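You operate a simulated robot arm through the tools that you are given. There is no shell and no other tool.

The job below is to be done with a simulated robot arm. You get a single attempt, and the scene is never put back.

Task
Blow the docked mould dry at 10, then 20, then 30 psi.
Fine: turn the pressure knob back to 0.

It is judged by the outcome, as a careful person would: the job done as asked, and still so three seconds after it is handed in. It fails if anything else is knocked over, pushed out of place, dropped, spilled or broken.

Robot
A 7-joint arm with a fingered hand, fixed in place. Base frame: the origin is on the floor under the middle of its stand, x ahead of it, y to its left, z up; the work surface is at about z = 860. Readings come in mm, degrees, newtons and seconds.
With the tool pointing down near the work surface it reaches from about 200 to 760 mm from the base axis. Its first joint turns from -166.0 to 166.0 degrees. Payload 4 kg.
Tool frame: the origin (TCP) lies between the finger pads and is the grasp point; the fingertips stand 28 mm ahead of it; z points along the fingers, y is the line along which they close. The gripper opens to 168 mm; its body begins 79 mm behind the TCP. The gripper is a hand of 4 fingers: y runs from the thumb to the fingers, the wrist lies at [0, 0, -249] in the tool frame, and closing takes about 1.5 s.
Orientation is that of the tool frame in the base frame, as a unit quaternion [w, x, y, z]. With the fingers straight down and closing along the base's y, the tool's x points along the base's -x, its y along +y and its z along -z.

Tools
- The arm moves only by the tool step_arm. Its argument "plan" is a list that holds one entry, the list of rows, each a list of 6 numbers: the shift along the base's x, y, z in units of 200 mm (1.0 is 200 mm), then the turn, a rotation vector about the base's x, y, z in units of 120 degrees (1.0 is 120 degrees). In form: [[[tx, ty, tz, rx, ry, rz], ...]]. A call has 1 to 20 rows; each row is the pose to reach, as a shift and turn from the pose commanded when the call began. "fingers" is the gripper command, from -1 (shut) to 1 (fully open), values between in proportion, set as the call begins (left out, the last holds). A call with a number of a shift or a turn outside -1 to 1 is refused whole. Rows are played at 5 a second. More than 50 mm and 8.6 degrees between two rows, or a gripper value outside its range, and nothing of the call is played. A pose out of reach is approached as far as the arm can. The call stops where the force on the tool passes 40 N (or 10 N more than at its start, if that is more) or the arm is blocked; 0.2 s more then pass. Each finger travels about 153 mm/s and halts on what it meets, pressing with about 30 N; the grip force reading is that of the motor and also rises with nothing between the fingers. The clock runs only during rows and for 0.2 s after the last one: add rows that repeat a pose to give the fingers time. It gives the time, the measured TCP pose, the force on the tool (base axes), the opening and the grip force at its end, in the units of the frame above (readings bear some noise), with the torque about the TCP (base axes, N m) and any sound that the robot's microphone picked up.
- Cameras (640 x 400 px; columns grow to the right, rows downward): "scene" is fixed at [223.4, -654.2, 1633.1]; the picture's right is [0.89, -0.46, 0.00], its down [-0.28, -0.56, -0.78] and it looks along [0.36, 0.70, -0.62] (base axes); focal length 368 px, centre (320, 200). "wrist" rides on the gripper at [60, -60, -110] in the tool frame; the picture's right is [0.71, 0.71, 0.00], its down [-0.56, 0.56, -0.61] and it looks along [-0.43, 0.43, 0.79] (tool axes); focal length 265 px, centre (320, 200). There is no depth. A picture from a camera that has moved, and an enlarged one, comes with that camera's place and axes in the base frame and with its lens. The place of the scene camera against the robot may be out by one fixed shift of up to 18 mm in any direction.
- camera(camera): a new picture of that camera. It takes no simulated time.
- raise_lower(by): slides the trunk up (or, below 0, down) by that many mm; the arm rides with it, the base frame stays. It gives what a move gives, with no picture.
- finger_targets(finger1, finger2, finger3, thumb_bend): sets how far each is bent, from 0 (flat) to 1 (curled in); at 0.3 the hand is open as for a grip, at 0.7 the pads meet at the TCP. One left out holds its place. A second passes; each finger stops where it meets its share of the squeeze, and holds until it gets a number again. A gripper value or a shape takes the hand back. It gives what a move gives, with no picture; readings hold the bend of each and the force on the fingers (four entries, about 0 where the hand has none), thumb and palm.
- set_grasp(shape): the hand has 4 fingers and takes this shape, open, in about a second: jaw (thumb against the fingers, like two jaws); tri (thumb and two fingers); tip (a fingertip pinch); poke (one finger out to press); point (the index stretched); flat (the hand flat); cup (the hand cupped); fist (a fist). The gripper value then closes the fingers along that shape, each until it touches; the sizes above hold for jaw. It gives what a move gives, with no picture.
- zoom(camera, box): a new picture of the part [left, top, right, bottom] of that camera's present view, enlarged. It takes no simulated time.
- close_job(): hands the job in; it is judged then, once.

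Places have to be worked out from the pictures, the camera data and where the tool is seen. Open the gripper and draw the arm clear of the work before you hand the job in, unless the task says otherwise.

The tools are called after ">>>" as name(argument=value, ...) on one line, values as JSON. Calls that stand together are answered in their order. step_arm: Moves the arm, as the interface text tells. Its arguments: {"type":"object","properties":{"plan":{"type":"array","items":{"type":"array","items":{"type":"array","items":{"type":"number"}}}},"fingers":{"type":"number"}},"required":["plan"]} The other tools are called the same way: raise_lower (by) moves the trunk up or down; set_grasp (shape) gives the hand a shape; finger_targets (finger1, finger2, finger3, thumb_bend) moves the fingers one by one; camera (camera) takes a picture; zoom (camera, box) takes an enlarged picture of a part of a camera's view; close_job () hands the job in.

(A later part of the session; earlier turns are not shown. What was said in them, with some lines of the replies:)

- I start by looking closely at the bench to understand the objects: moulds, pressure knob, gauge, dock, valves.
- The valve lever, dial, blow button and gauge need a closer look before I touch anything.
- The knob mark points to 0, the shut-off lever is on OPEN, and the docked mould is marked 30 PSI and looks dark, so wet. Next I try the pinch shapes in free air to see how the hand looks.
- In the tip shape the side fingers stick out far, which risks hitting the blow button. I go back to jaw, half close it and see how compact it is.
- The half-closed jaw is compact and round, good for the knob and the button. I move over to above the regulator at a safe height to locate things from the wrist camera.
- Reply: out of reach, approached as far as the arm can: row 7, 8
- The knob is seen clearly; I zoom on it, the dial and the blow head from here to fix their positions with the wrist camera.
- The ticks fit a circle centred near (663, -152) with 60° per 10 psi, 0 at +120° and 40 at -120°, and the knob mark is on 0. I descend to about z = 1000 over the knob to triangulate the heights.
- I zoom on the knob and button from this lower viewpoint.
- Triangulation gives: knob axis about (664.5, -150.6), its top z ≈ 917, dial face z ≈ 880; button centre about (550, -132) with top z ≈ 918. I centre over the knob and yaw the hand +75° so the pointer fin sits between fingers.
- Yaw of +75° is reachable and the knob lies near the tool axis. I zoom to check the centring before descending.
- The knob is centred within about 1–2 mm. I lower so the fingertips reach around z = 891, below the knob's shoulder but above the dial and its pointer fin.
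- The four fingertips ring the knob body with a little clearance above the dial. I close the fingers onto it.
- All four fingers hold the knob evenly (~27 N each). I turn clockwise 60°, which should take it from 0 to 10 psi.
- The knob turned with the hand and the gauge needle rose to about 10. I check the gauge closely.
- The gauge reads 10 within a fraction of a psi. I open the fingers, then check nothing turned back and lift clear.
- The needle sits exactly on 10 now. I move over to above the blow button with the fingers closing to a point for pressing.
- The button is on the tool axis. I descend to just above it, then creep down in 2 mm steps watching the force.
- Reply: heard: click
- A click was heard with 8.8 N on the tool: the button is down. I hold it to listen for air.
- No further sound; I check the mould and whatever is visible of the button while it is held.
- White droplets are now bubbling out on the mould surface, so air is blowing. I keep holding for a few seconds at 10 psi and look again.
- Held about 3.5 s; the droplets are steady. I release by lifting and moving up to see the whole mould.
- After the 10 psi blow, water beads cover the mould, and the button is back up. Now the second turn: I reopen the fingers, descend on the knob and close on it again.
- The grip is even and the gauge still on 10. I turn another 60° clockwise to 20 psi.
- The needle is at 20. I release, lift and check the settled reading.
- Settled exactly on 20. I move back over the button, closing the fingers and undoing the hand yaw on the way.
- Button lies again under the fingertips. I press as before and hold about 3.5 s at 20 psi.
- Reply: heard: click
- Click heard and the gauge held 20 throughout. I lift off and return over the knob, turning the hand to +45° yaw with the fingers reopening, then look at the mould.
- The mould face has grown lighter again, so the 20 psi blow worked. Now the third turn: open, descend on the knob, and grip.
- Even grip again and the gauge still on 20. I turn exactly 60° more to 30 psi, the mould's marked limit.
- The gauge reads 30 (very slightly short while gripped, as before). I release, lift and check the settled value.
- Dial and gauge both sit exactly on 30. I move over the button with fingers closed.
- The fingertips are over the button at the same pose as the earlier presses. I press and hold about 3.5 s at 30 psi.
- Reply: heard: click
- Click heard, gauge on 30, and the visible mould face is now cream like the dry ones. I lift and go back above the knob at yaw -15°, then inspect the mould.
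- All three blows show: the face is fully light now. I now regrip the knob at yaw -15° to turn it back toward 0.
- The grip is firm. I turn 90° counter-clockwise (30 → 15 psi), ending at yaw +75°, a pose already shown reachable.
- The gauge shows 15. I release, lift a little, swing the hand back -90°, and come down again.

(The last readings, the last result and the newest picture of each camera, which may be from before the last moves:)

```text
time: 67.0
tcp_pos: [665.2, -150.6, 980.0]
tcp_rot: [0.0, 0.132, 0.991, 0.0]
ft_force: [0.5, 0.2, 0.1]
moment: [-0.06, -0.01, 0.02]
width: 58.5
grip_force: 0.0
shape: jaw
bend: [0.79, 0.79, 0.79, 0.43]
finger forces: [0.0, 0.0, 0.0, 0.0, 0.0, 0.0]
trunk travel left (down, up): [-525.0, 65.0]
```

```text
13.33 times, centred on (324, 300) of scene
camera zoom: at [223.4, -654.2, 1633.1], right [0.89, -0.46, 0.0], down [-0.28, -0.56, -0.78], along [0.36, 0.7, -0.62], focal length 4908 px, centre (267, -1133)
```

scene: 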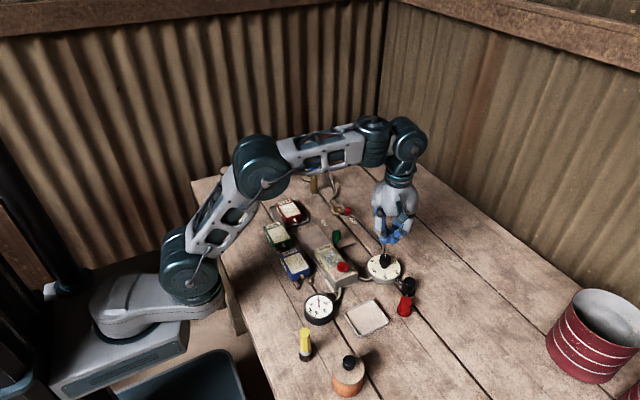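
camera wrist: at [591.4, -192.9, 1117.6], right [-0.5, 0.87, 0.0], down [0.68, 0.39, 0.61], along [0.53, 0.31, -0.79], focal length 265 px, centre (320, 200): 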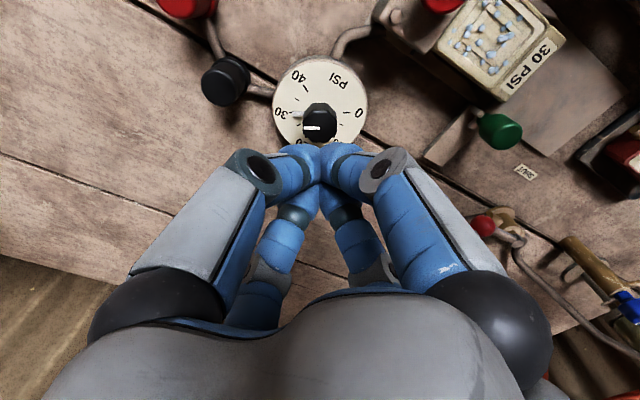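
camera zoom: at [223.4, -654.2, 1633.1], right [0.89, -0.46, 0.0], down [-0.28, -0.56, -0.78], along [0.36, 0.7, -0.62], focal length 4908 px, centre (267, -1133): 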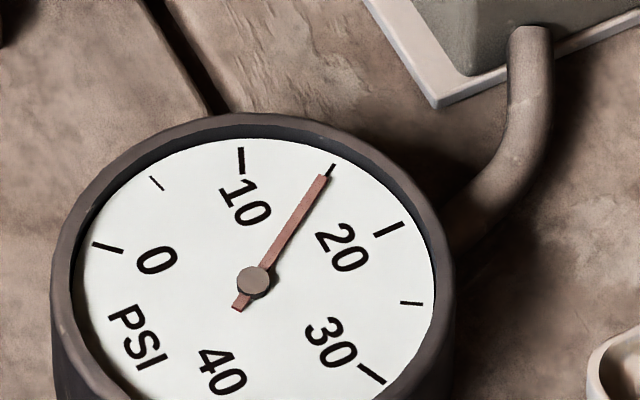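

The knob stayed at 15 and is centred. I descend 60 mm again, grip, and then turn the remaining 90° back.

>>> step_arm(plan=[[[0, 0, -0.15, 0, 0, 0], [0, 0, -0.25, 0, 0, 0], [0, 0, -0.3, 0, 0, 0], [0, 0, -0.3, 0, 0, 0]]], fingers=-0.3)

>>> step_arm(plan=[[[0, 0, 0, 0, 0, 0], [0, 0, 0, 0, 0, 0], [0, 0, 0, 0, 0, 0], [0, 0, 0, 0, 0, 0], [0, 0, 0, 0, 0, 0], [0, 0, 0, 0, 0, 0]]], fingers=-0.85)

>>> zoom(camera="scene", box=[300, 230, 428, 310])

```text
time: 68.0
tcp_pos: [663.7, -151.0, 920.7]
tcp_rot: [0.0, 0.131, 0.991, 0.0]
ft_force: [-0.4, 0.5, -0.3]
moment: [0.08, 0.04, -0.03]
width: 58.8
grip_force: 0.1
shape: jaw
bend: [0.79, 0.79, 0.79, 0.43]
finger forces: [0.0, 0.1, 0.1, 0.0, 0.1, 0.0]
trunk travel left (down, up): [-525.0, 65.0]
```

```text
time: 69.4
tcp_pos: [664.3, -150.8, 920.5]
tcp_rot: [0.0, 0.131, 0.991, 0.0]
ft_force: [0.1, -1.5, -0.3]
moment: [-0.01, -0.03, -0.02]
width: 18.9
grip_force: 30.1
shape: jaw
bend: [0.74, 0.74, 0.74, 0.6]
finger forces: [27.7, 28.5, 28.4, 0.0, 29.2, 0.0]
trunk travel left (down, up): [-525.0, 65.0]
```

```text
5.00 times, centred on (364, 270) of scene
camera zoom: at [223.4, -654.2, 1633.1], right [0.89, -0.46, 0.0], down [-0.28, -0.56, -0.78], along [0.36, 0.7, -0.62], focal length 1841 px, centre (100, -150)
```

zoom: 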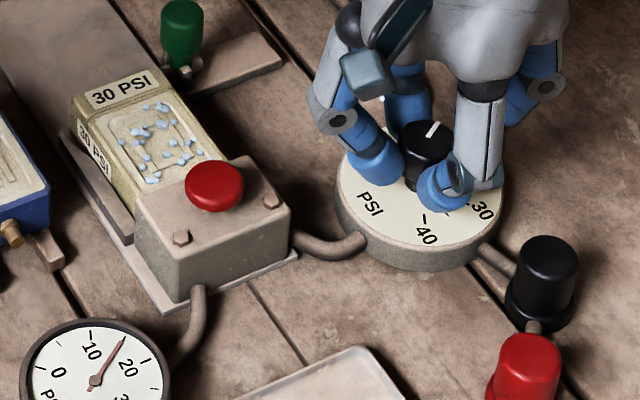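

The grip is good again. I turn the last 90° counter-clockwise to 0.

>>> step_arm(plan=[[[0, 0, 0, 0, 0, 0.0417], [0, 0, 0, 0, 0, 0.0833], [0, 0, 0, 0, 0, 0.125], [0, 0, 0, 0, 0, 0.1667], [0, 0, 0, 0, 0, 0.2083], [0, 0, 0, 0, 0, 0.25], [0, 0, 0, 0, 0, 0.2917], [0, 0, 0, 0, 0, 0.3333], [0, 0, 0, 0, 0, 0.375], [0, 0, 0, 0, 0, 0.4167], [0, 0, 0, 0, 0, 0.4583], [0, 0, 0, 0, 0, 0.5], [0, 0, 0, 0, 0, 0.5417], [0, 0, 0, 0, 0, 0.5833], [0, 0, 0, 0, 0, 0.625], [0, 0, 0, 0, 0, 0.6667], [0, 0, 0, 0, 0, 0.7083], [0, 0, 0, 0, 0, 0.75], [0, 0, 0, 0, 0, 0.75]]])

>>> zoom(camera="scene", box=[300, 285, 348, 315])

>>> zoom(camera="scene", box=[300, 230, 428, 310])

```text
time: 73.4
tcp_pos: [665.7, -149.9, 920.0]
tcp_rot: [0.001, -0.609, 0.793, 0.0]
ft_force: [-1.4, 1.1, -2.4]
moment: [0.04, 0.03, -0.06]
width: 18.6
grip_force: 30.2
shape: jaw
bend: [0.74, 0.74, 0.74, 0.6]
finger forces: [28.2, 28.8, 28.9, 0.0, 28.5, 0.0]
trunk travel left (down, up): [-525.0, 65.0]
```

```text
13.33 times, centred on (324, 300) of scene
camera zoom: at [223.4, -654.2, 1633.1], right [0.89, -0.46, 0.0], down [-0.28, -0.56, -0.78], along [0.36, 0.7, -0.62], focal length 4908 px, centre (267, -1133)
```

zoom: 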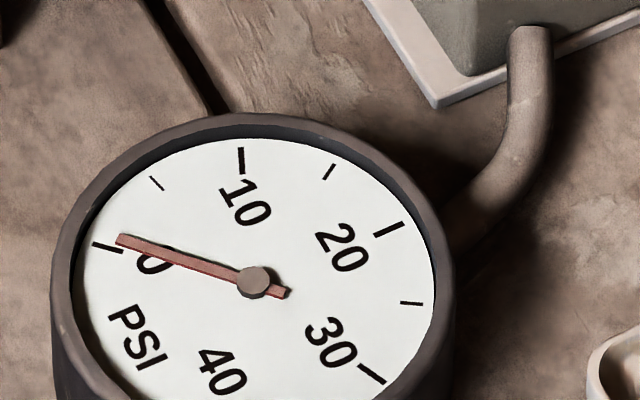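

```text
5.00 times, centred on (364, 270) of scene
camera zoom: at [223.4, -654.2, 1633.1], right [0.89, -0.46, 0.0], down [-0.28, -0.56, -0.78], along [0.36, 0.7, -0.62], focal length 1841 px, centre (100, -150)
```

zoom: 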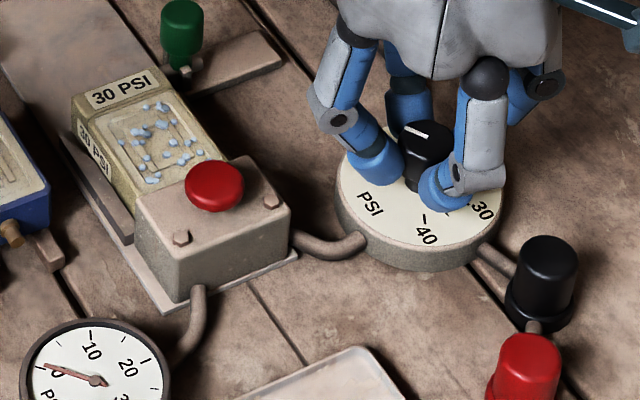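

The needle is at or just above 0, probably still settling. I release, lift and check.

>>> step_arm(plan=[[[0, 0, 0, 0, 0, 0], [0, 0, 0, 0, 0, 0], [0, 0, 0, 0, 0, 0], [0, 0, 0, 0, 0, 0], [0, 0, 0.1, 0, 0, 0], [0, 0, 0.3, 0, 0, 0], [0, 0, 0.45, 0, 0, 0], [0, 0, 0.45, 0, 0, 0]]], fingers=-0.3)

>>> zoom(camera="scene", box=[300, 285, 348, 315])

>>> zoom(camera="wrist", box=[256, 70, 384, 150])

>>> zoom(camera="scene", box=[305, 225, 369, 275])

```text
time: 75.2
tcp_pos: [665.3, -151.0, 1010.0]
tcp_rot: [0.0, -0.609, 0.793, 0.0]
ft_force: [0.1, -0.7, -0.2]
moment: [0.01, -0.07, -0.01]
width: 58.8
grip_force: 0.2
shape: jaw
bend: [0.79, 0.79, 0.79, 0.43]
finger forces: [0.1, 0.0, 0.0, 0.1, 0.0, 0.0]
trunk travel left (down, up): [-525.0, 65.0]
```

```text
13.33 times, centred on (324, 300) of scene
camera zoom: at [223.4, -654.2, 1633.1], right [0.89, -0.46, 0.0], down [-0.28, -0.56, -0.78], along [0.36, 0.7, -0.62], focal length 4908 px, centre (267, -1133)
```

zoom: 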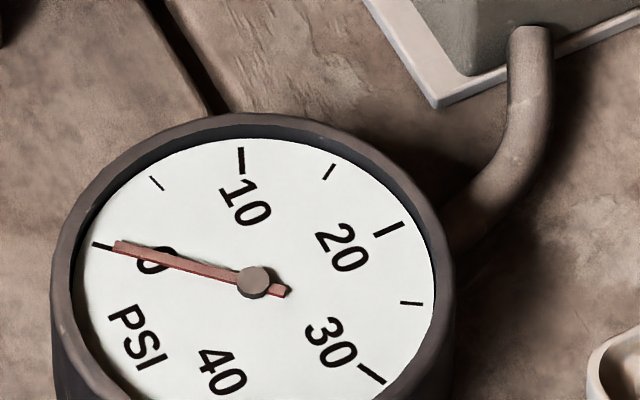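

```text
5.00 times, centred on (320, 110) of wrist
camera zoom: at [708.4, -224.7, 1119.5], right [-0.87, -0.5, 0.0], down [-0.39, 0.68, 0.61], along [-0.31, 0.53, -0.79], focal length 1327 px, centre (320, 650)
```

zoom: 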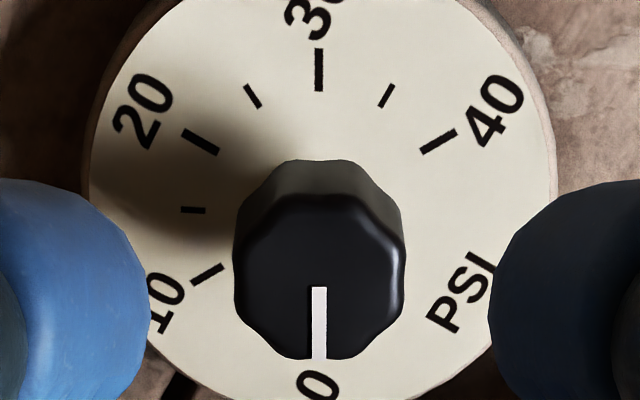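

```text
8.00 times, centred on (337, 250) of scene
camera zoom: at [223.4, -654.2, 1633.1], right [0.89, -0.46, 0.0], down [-0.28, -0.56, -0.78], along [0.36, 0.7, -0.62], focal length 2945 px, centre (184, -200)
```

zoom: 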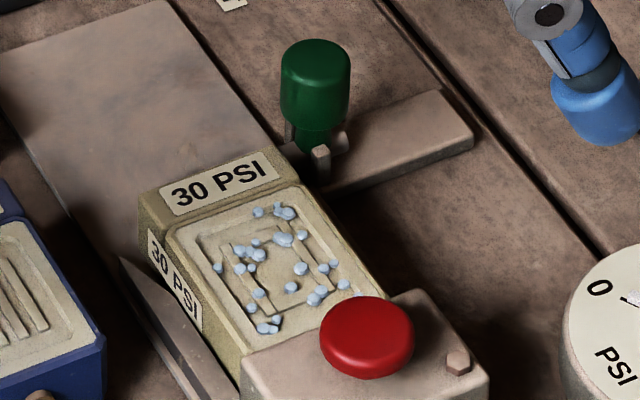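

Knob and gauge are both at 0 and the mould face is light. I raise the hand, turn it back and draw the arm away to near its start pose with the gripper open.

>>> step_arm(plan=[[[0, 0, 0.15, 0, 0, 0], [-0.1, 0.05, 0.3, 0, 0, -0.0625], [-0.2, 0.15, 0.45, 0, 0, -0.125], [-0.3, 0.25, 0.55, 0, 0, -0.1875], [-0.42, 0.37, 0.6, 0, 0, -0.25], [-0.54, 0.5, 0.62, 0, 0, -0.3125], [-0.66, 0.63, 0.62, 0, 0, -0.375], [-0.78, 0.76, 0.62, 0, 0, -0.4375], [-0.88, 0.88, 0.62, 0, 0, -0.5], [-0.95, 0.98, 0.62, 0, 0, -0.5625], [-0.95, 0.98, 0.62, 0, 0, -0.625], [-0.95, 0.98, 0.62, 0, 0, -0.625]]])

>>> step_arm(plan=[[[0, 0, 0, 0, 0, 0], [0, 0, 0, 0, 0, 0], [0, 0, 0, 0, 0, 0], [0, 0, 0, 0, 0, 0], [0, 0, 0, 0, 0, 0]]], fingers=1)

>>> camera(camera="scene")

>>> zoom(camera="scene", box=[240, 190, 432, 310])

>>> zoom(camera="scene", box=[270, 240, 430, 340])

```text
time: 77.8
tcp_pos: [475.6, 44.7, 1134.0]
tcp_rot: [0.0, 0.001, 1.0, 0.0]
ft_force: [0.6, 0.5, -0.2]
moment: [-0.01, 0.01, 0.02]
width: 58.8
grip_force: 0.1
shape: jaw
bend: [0.79, 0.79, 0.79, 0.43]
finger forces: [0.1, 0.0, 0.1, 0.0, 0.0, 0.1]
trunk travel left (down, up): [-525.0, 65.0]
```

```text
time: 79.0
tcp_pos: [475.7, 45.0, 1134.4]
tcp_rot: [0.0, 0.0, 1.0, 0.0]
ft_force: [0.0, 0.0, 0.0]
moment: [0.0, -0.01, -0.01]
width: 168.1
grip_force: 0.0
shape: jaw
bend: [0.3, 0.3, 0.3, 0.3]
finger forces: [0.0, 0.0, 0.0, 0.0, 0.0, 0.0]
trunk travel left (down, up): [-525.0, 65.0]
```

```text
taken
```

scene: 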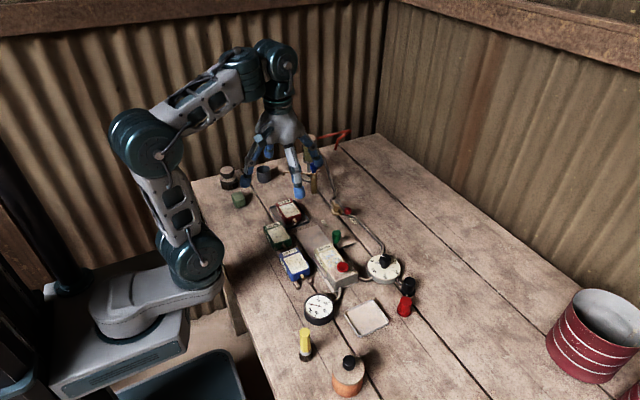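

```text
3.33 times, centred on (336, 250) of scene
camera zoom: at [223.4, -654.2, 1633.1], right [0.89, -0.46, 0.0], down [-0.28, -0.56, -0.78], along [0.36, 0.7, -0.62], focal length 1227 px, centre (267, 33)
```

zoom: 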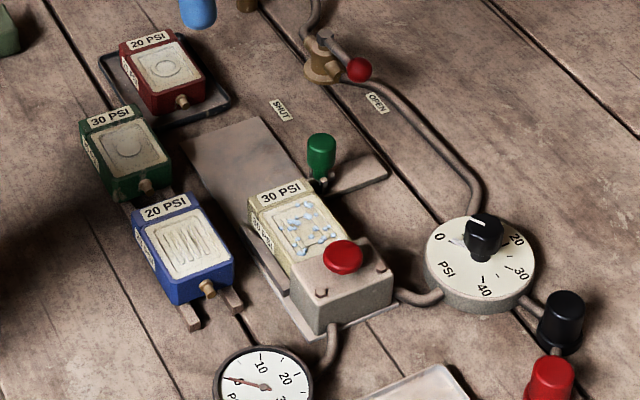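

```text
4.00 times, centred on (350, 290) of scene
camera zoom: at [223.4, -654.2, 1633.1], right [0.89, -0.46, 0.0], down [-0.28, -0.56, -0.78], along [0.36, 0.7, -0.62], focal length 1472 px, centre (200, -160)
```

zoom: 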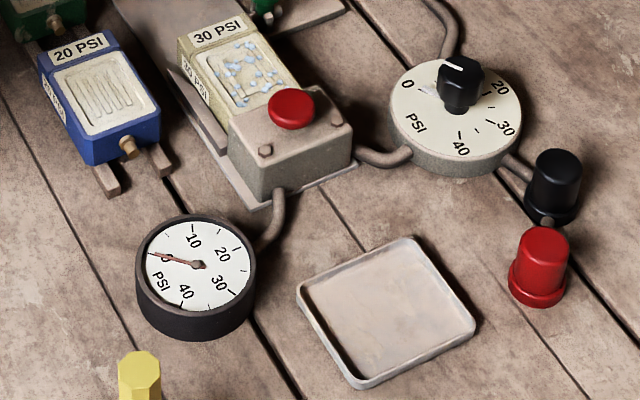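

The mould face is as light as the other moulds, though the water beads that came out at 10 psi are still sitting on it. The pressure knob and gauge are at 0, everything else is in place, and the open hand is clear of the bench, so I hand the job in.

>>> close_job()

```text
The job is handed in.
```

I blew the docked 30 PSI mould at 10, then 20, then 30 psi and turned the pressure knob back to 0. The job is handed in.

- **Blowing:** I set each pressure on the knob and checked it on the gauge. Then I held the blow button down for about 3 to 4 seconds. The gauge showed the set pressure at each hold, and I heard the button click each time.
- **Mould:** its face went from dark to about as light as the other moulds. The water beads that came up during the 10 psi blow are still on the surface; I didn't wipe them off.
- **Bench:** the gauge reads 0 and nothing else looks moved. The arm is back near its starting position with the gripper open.
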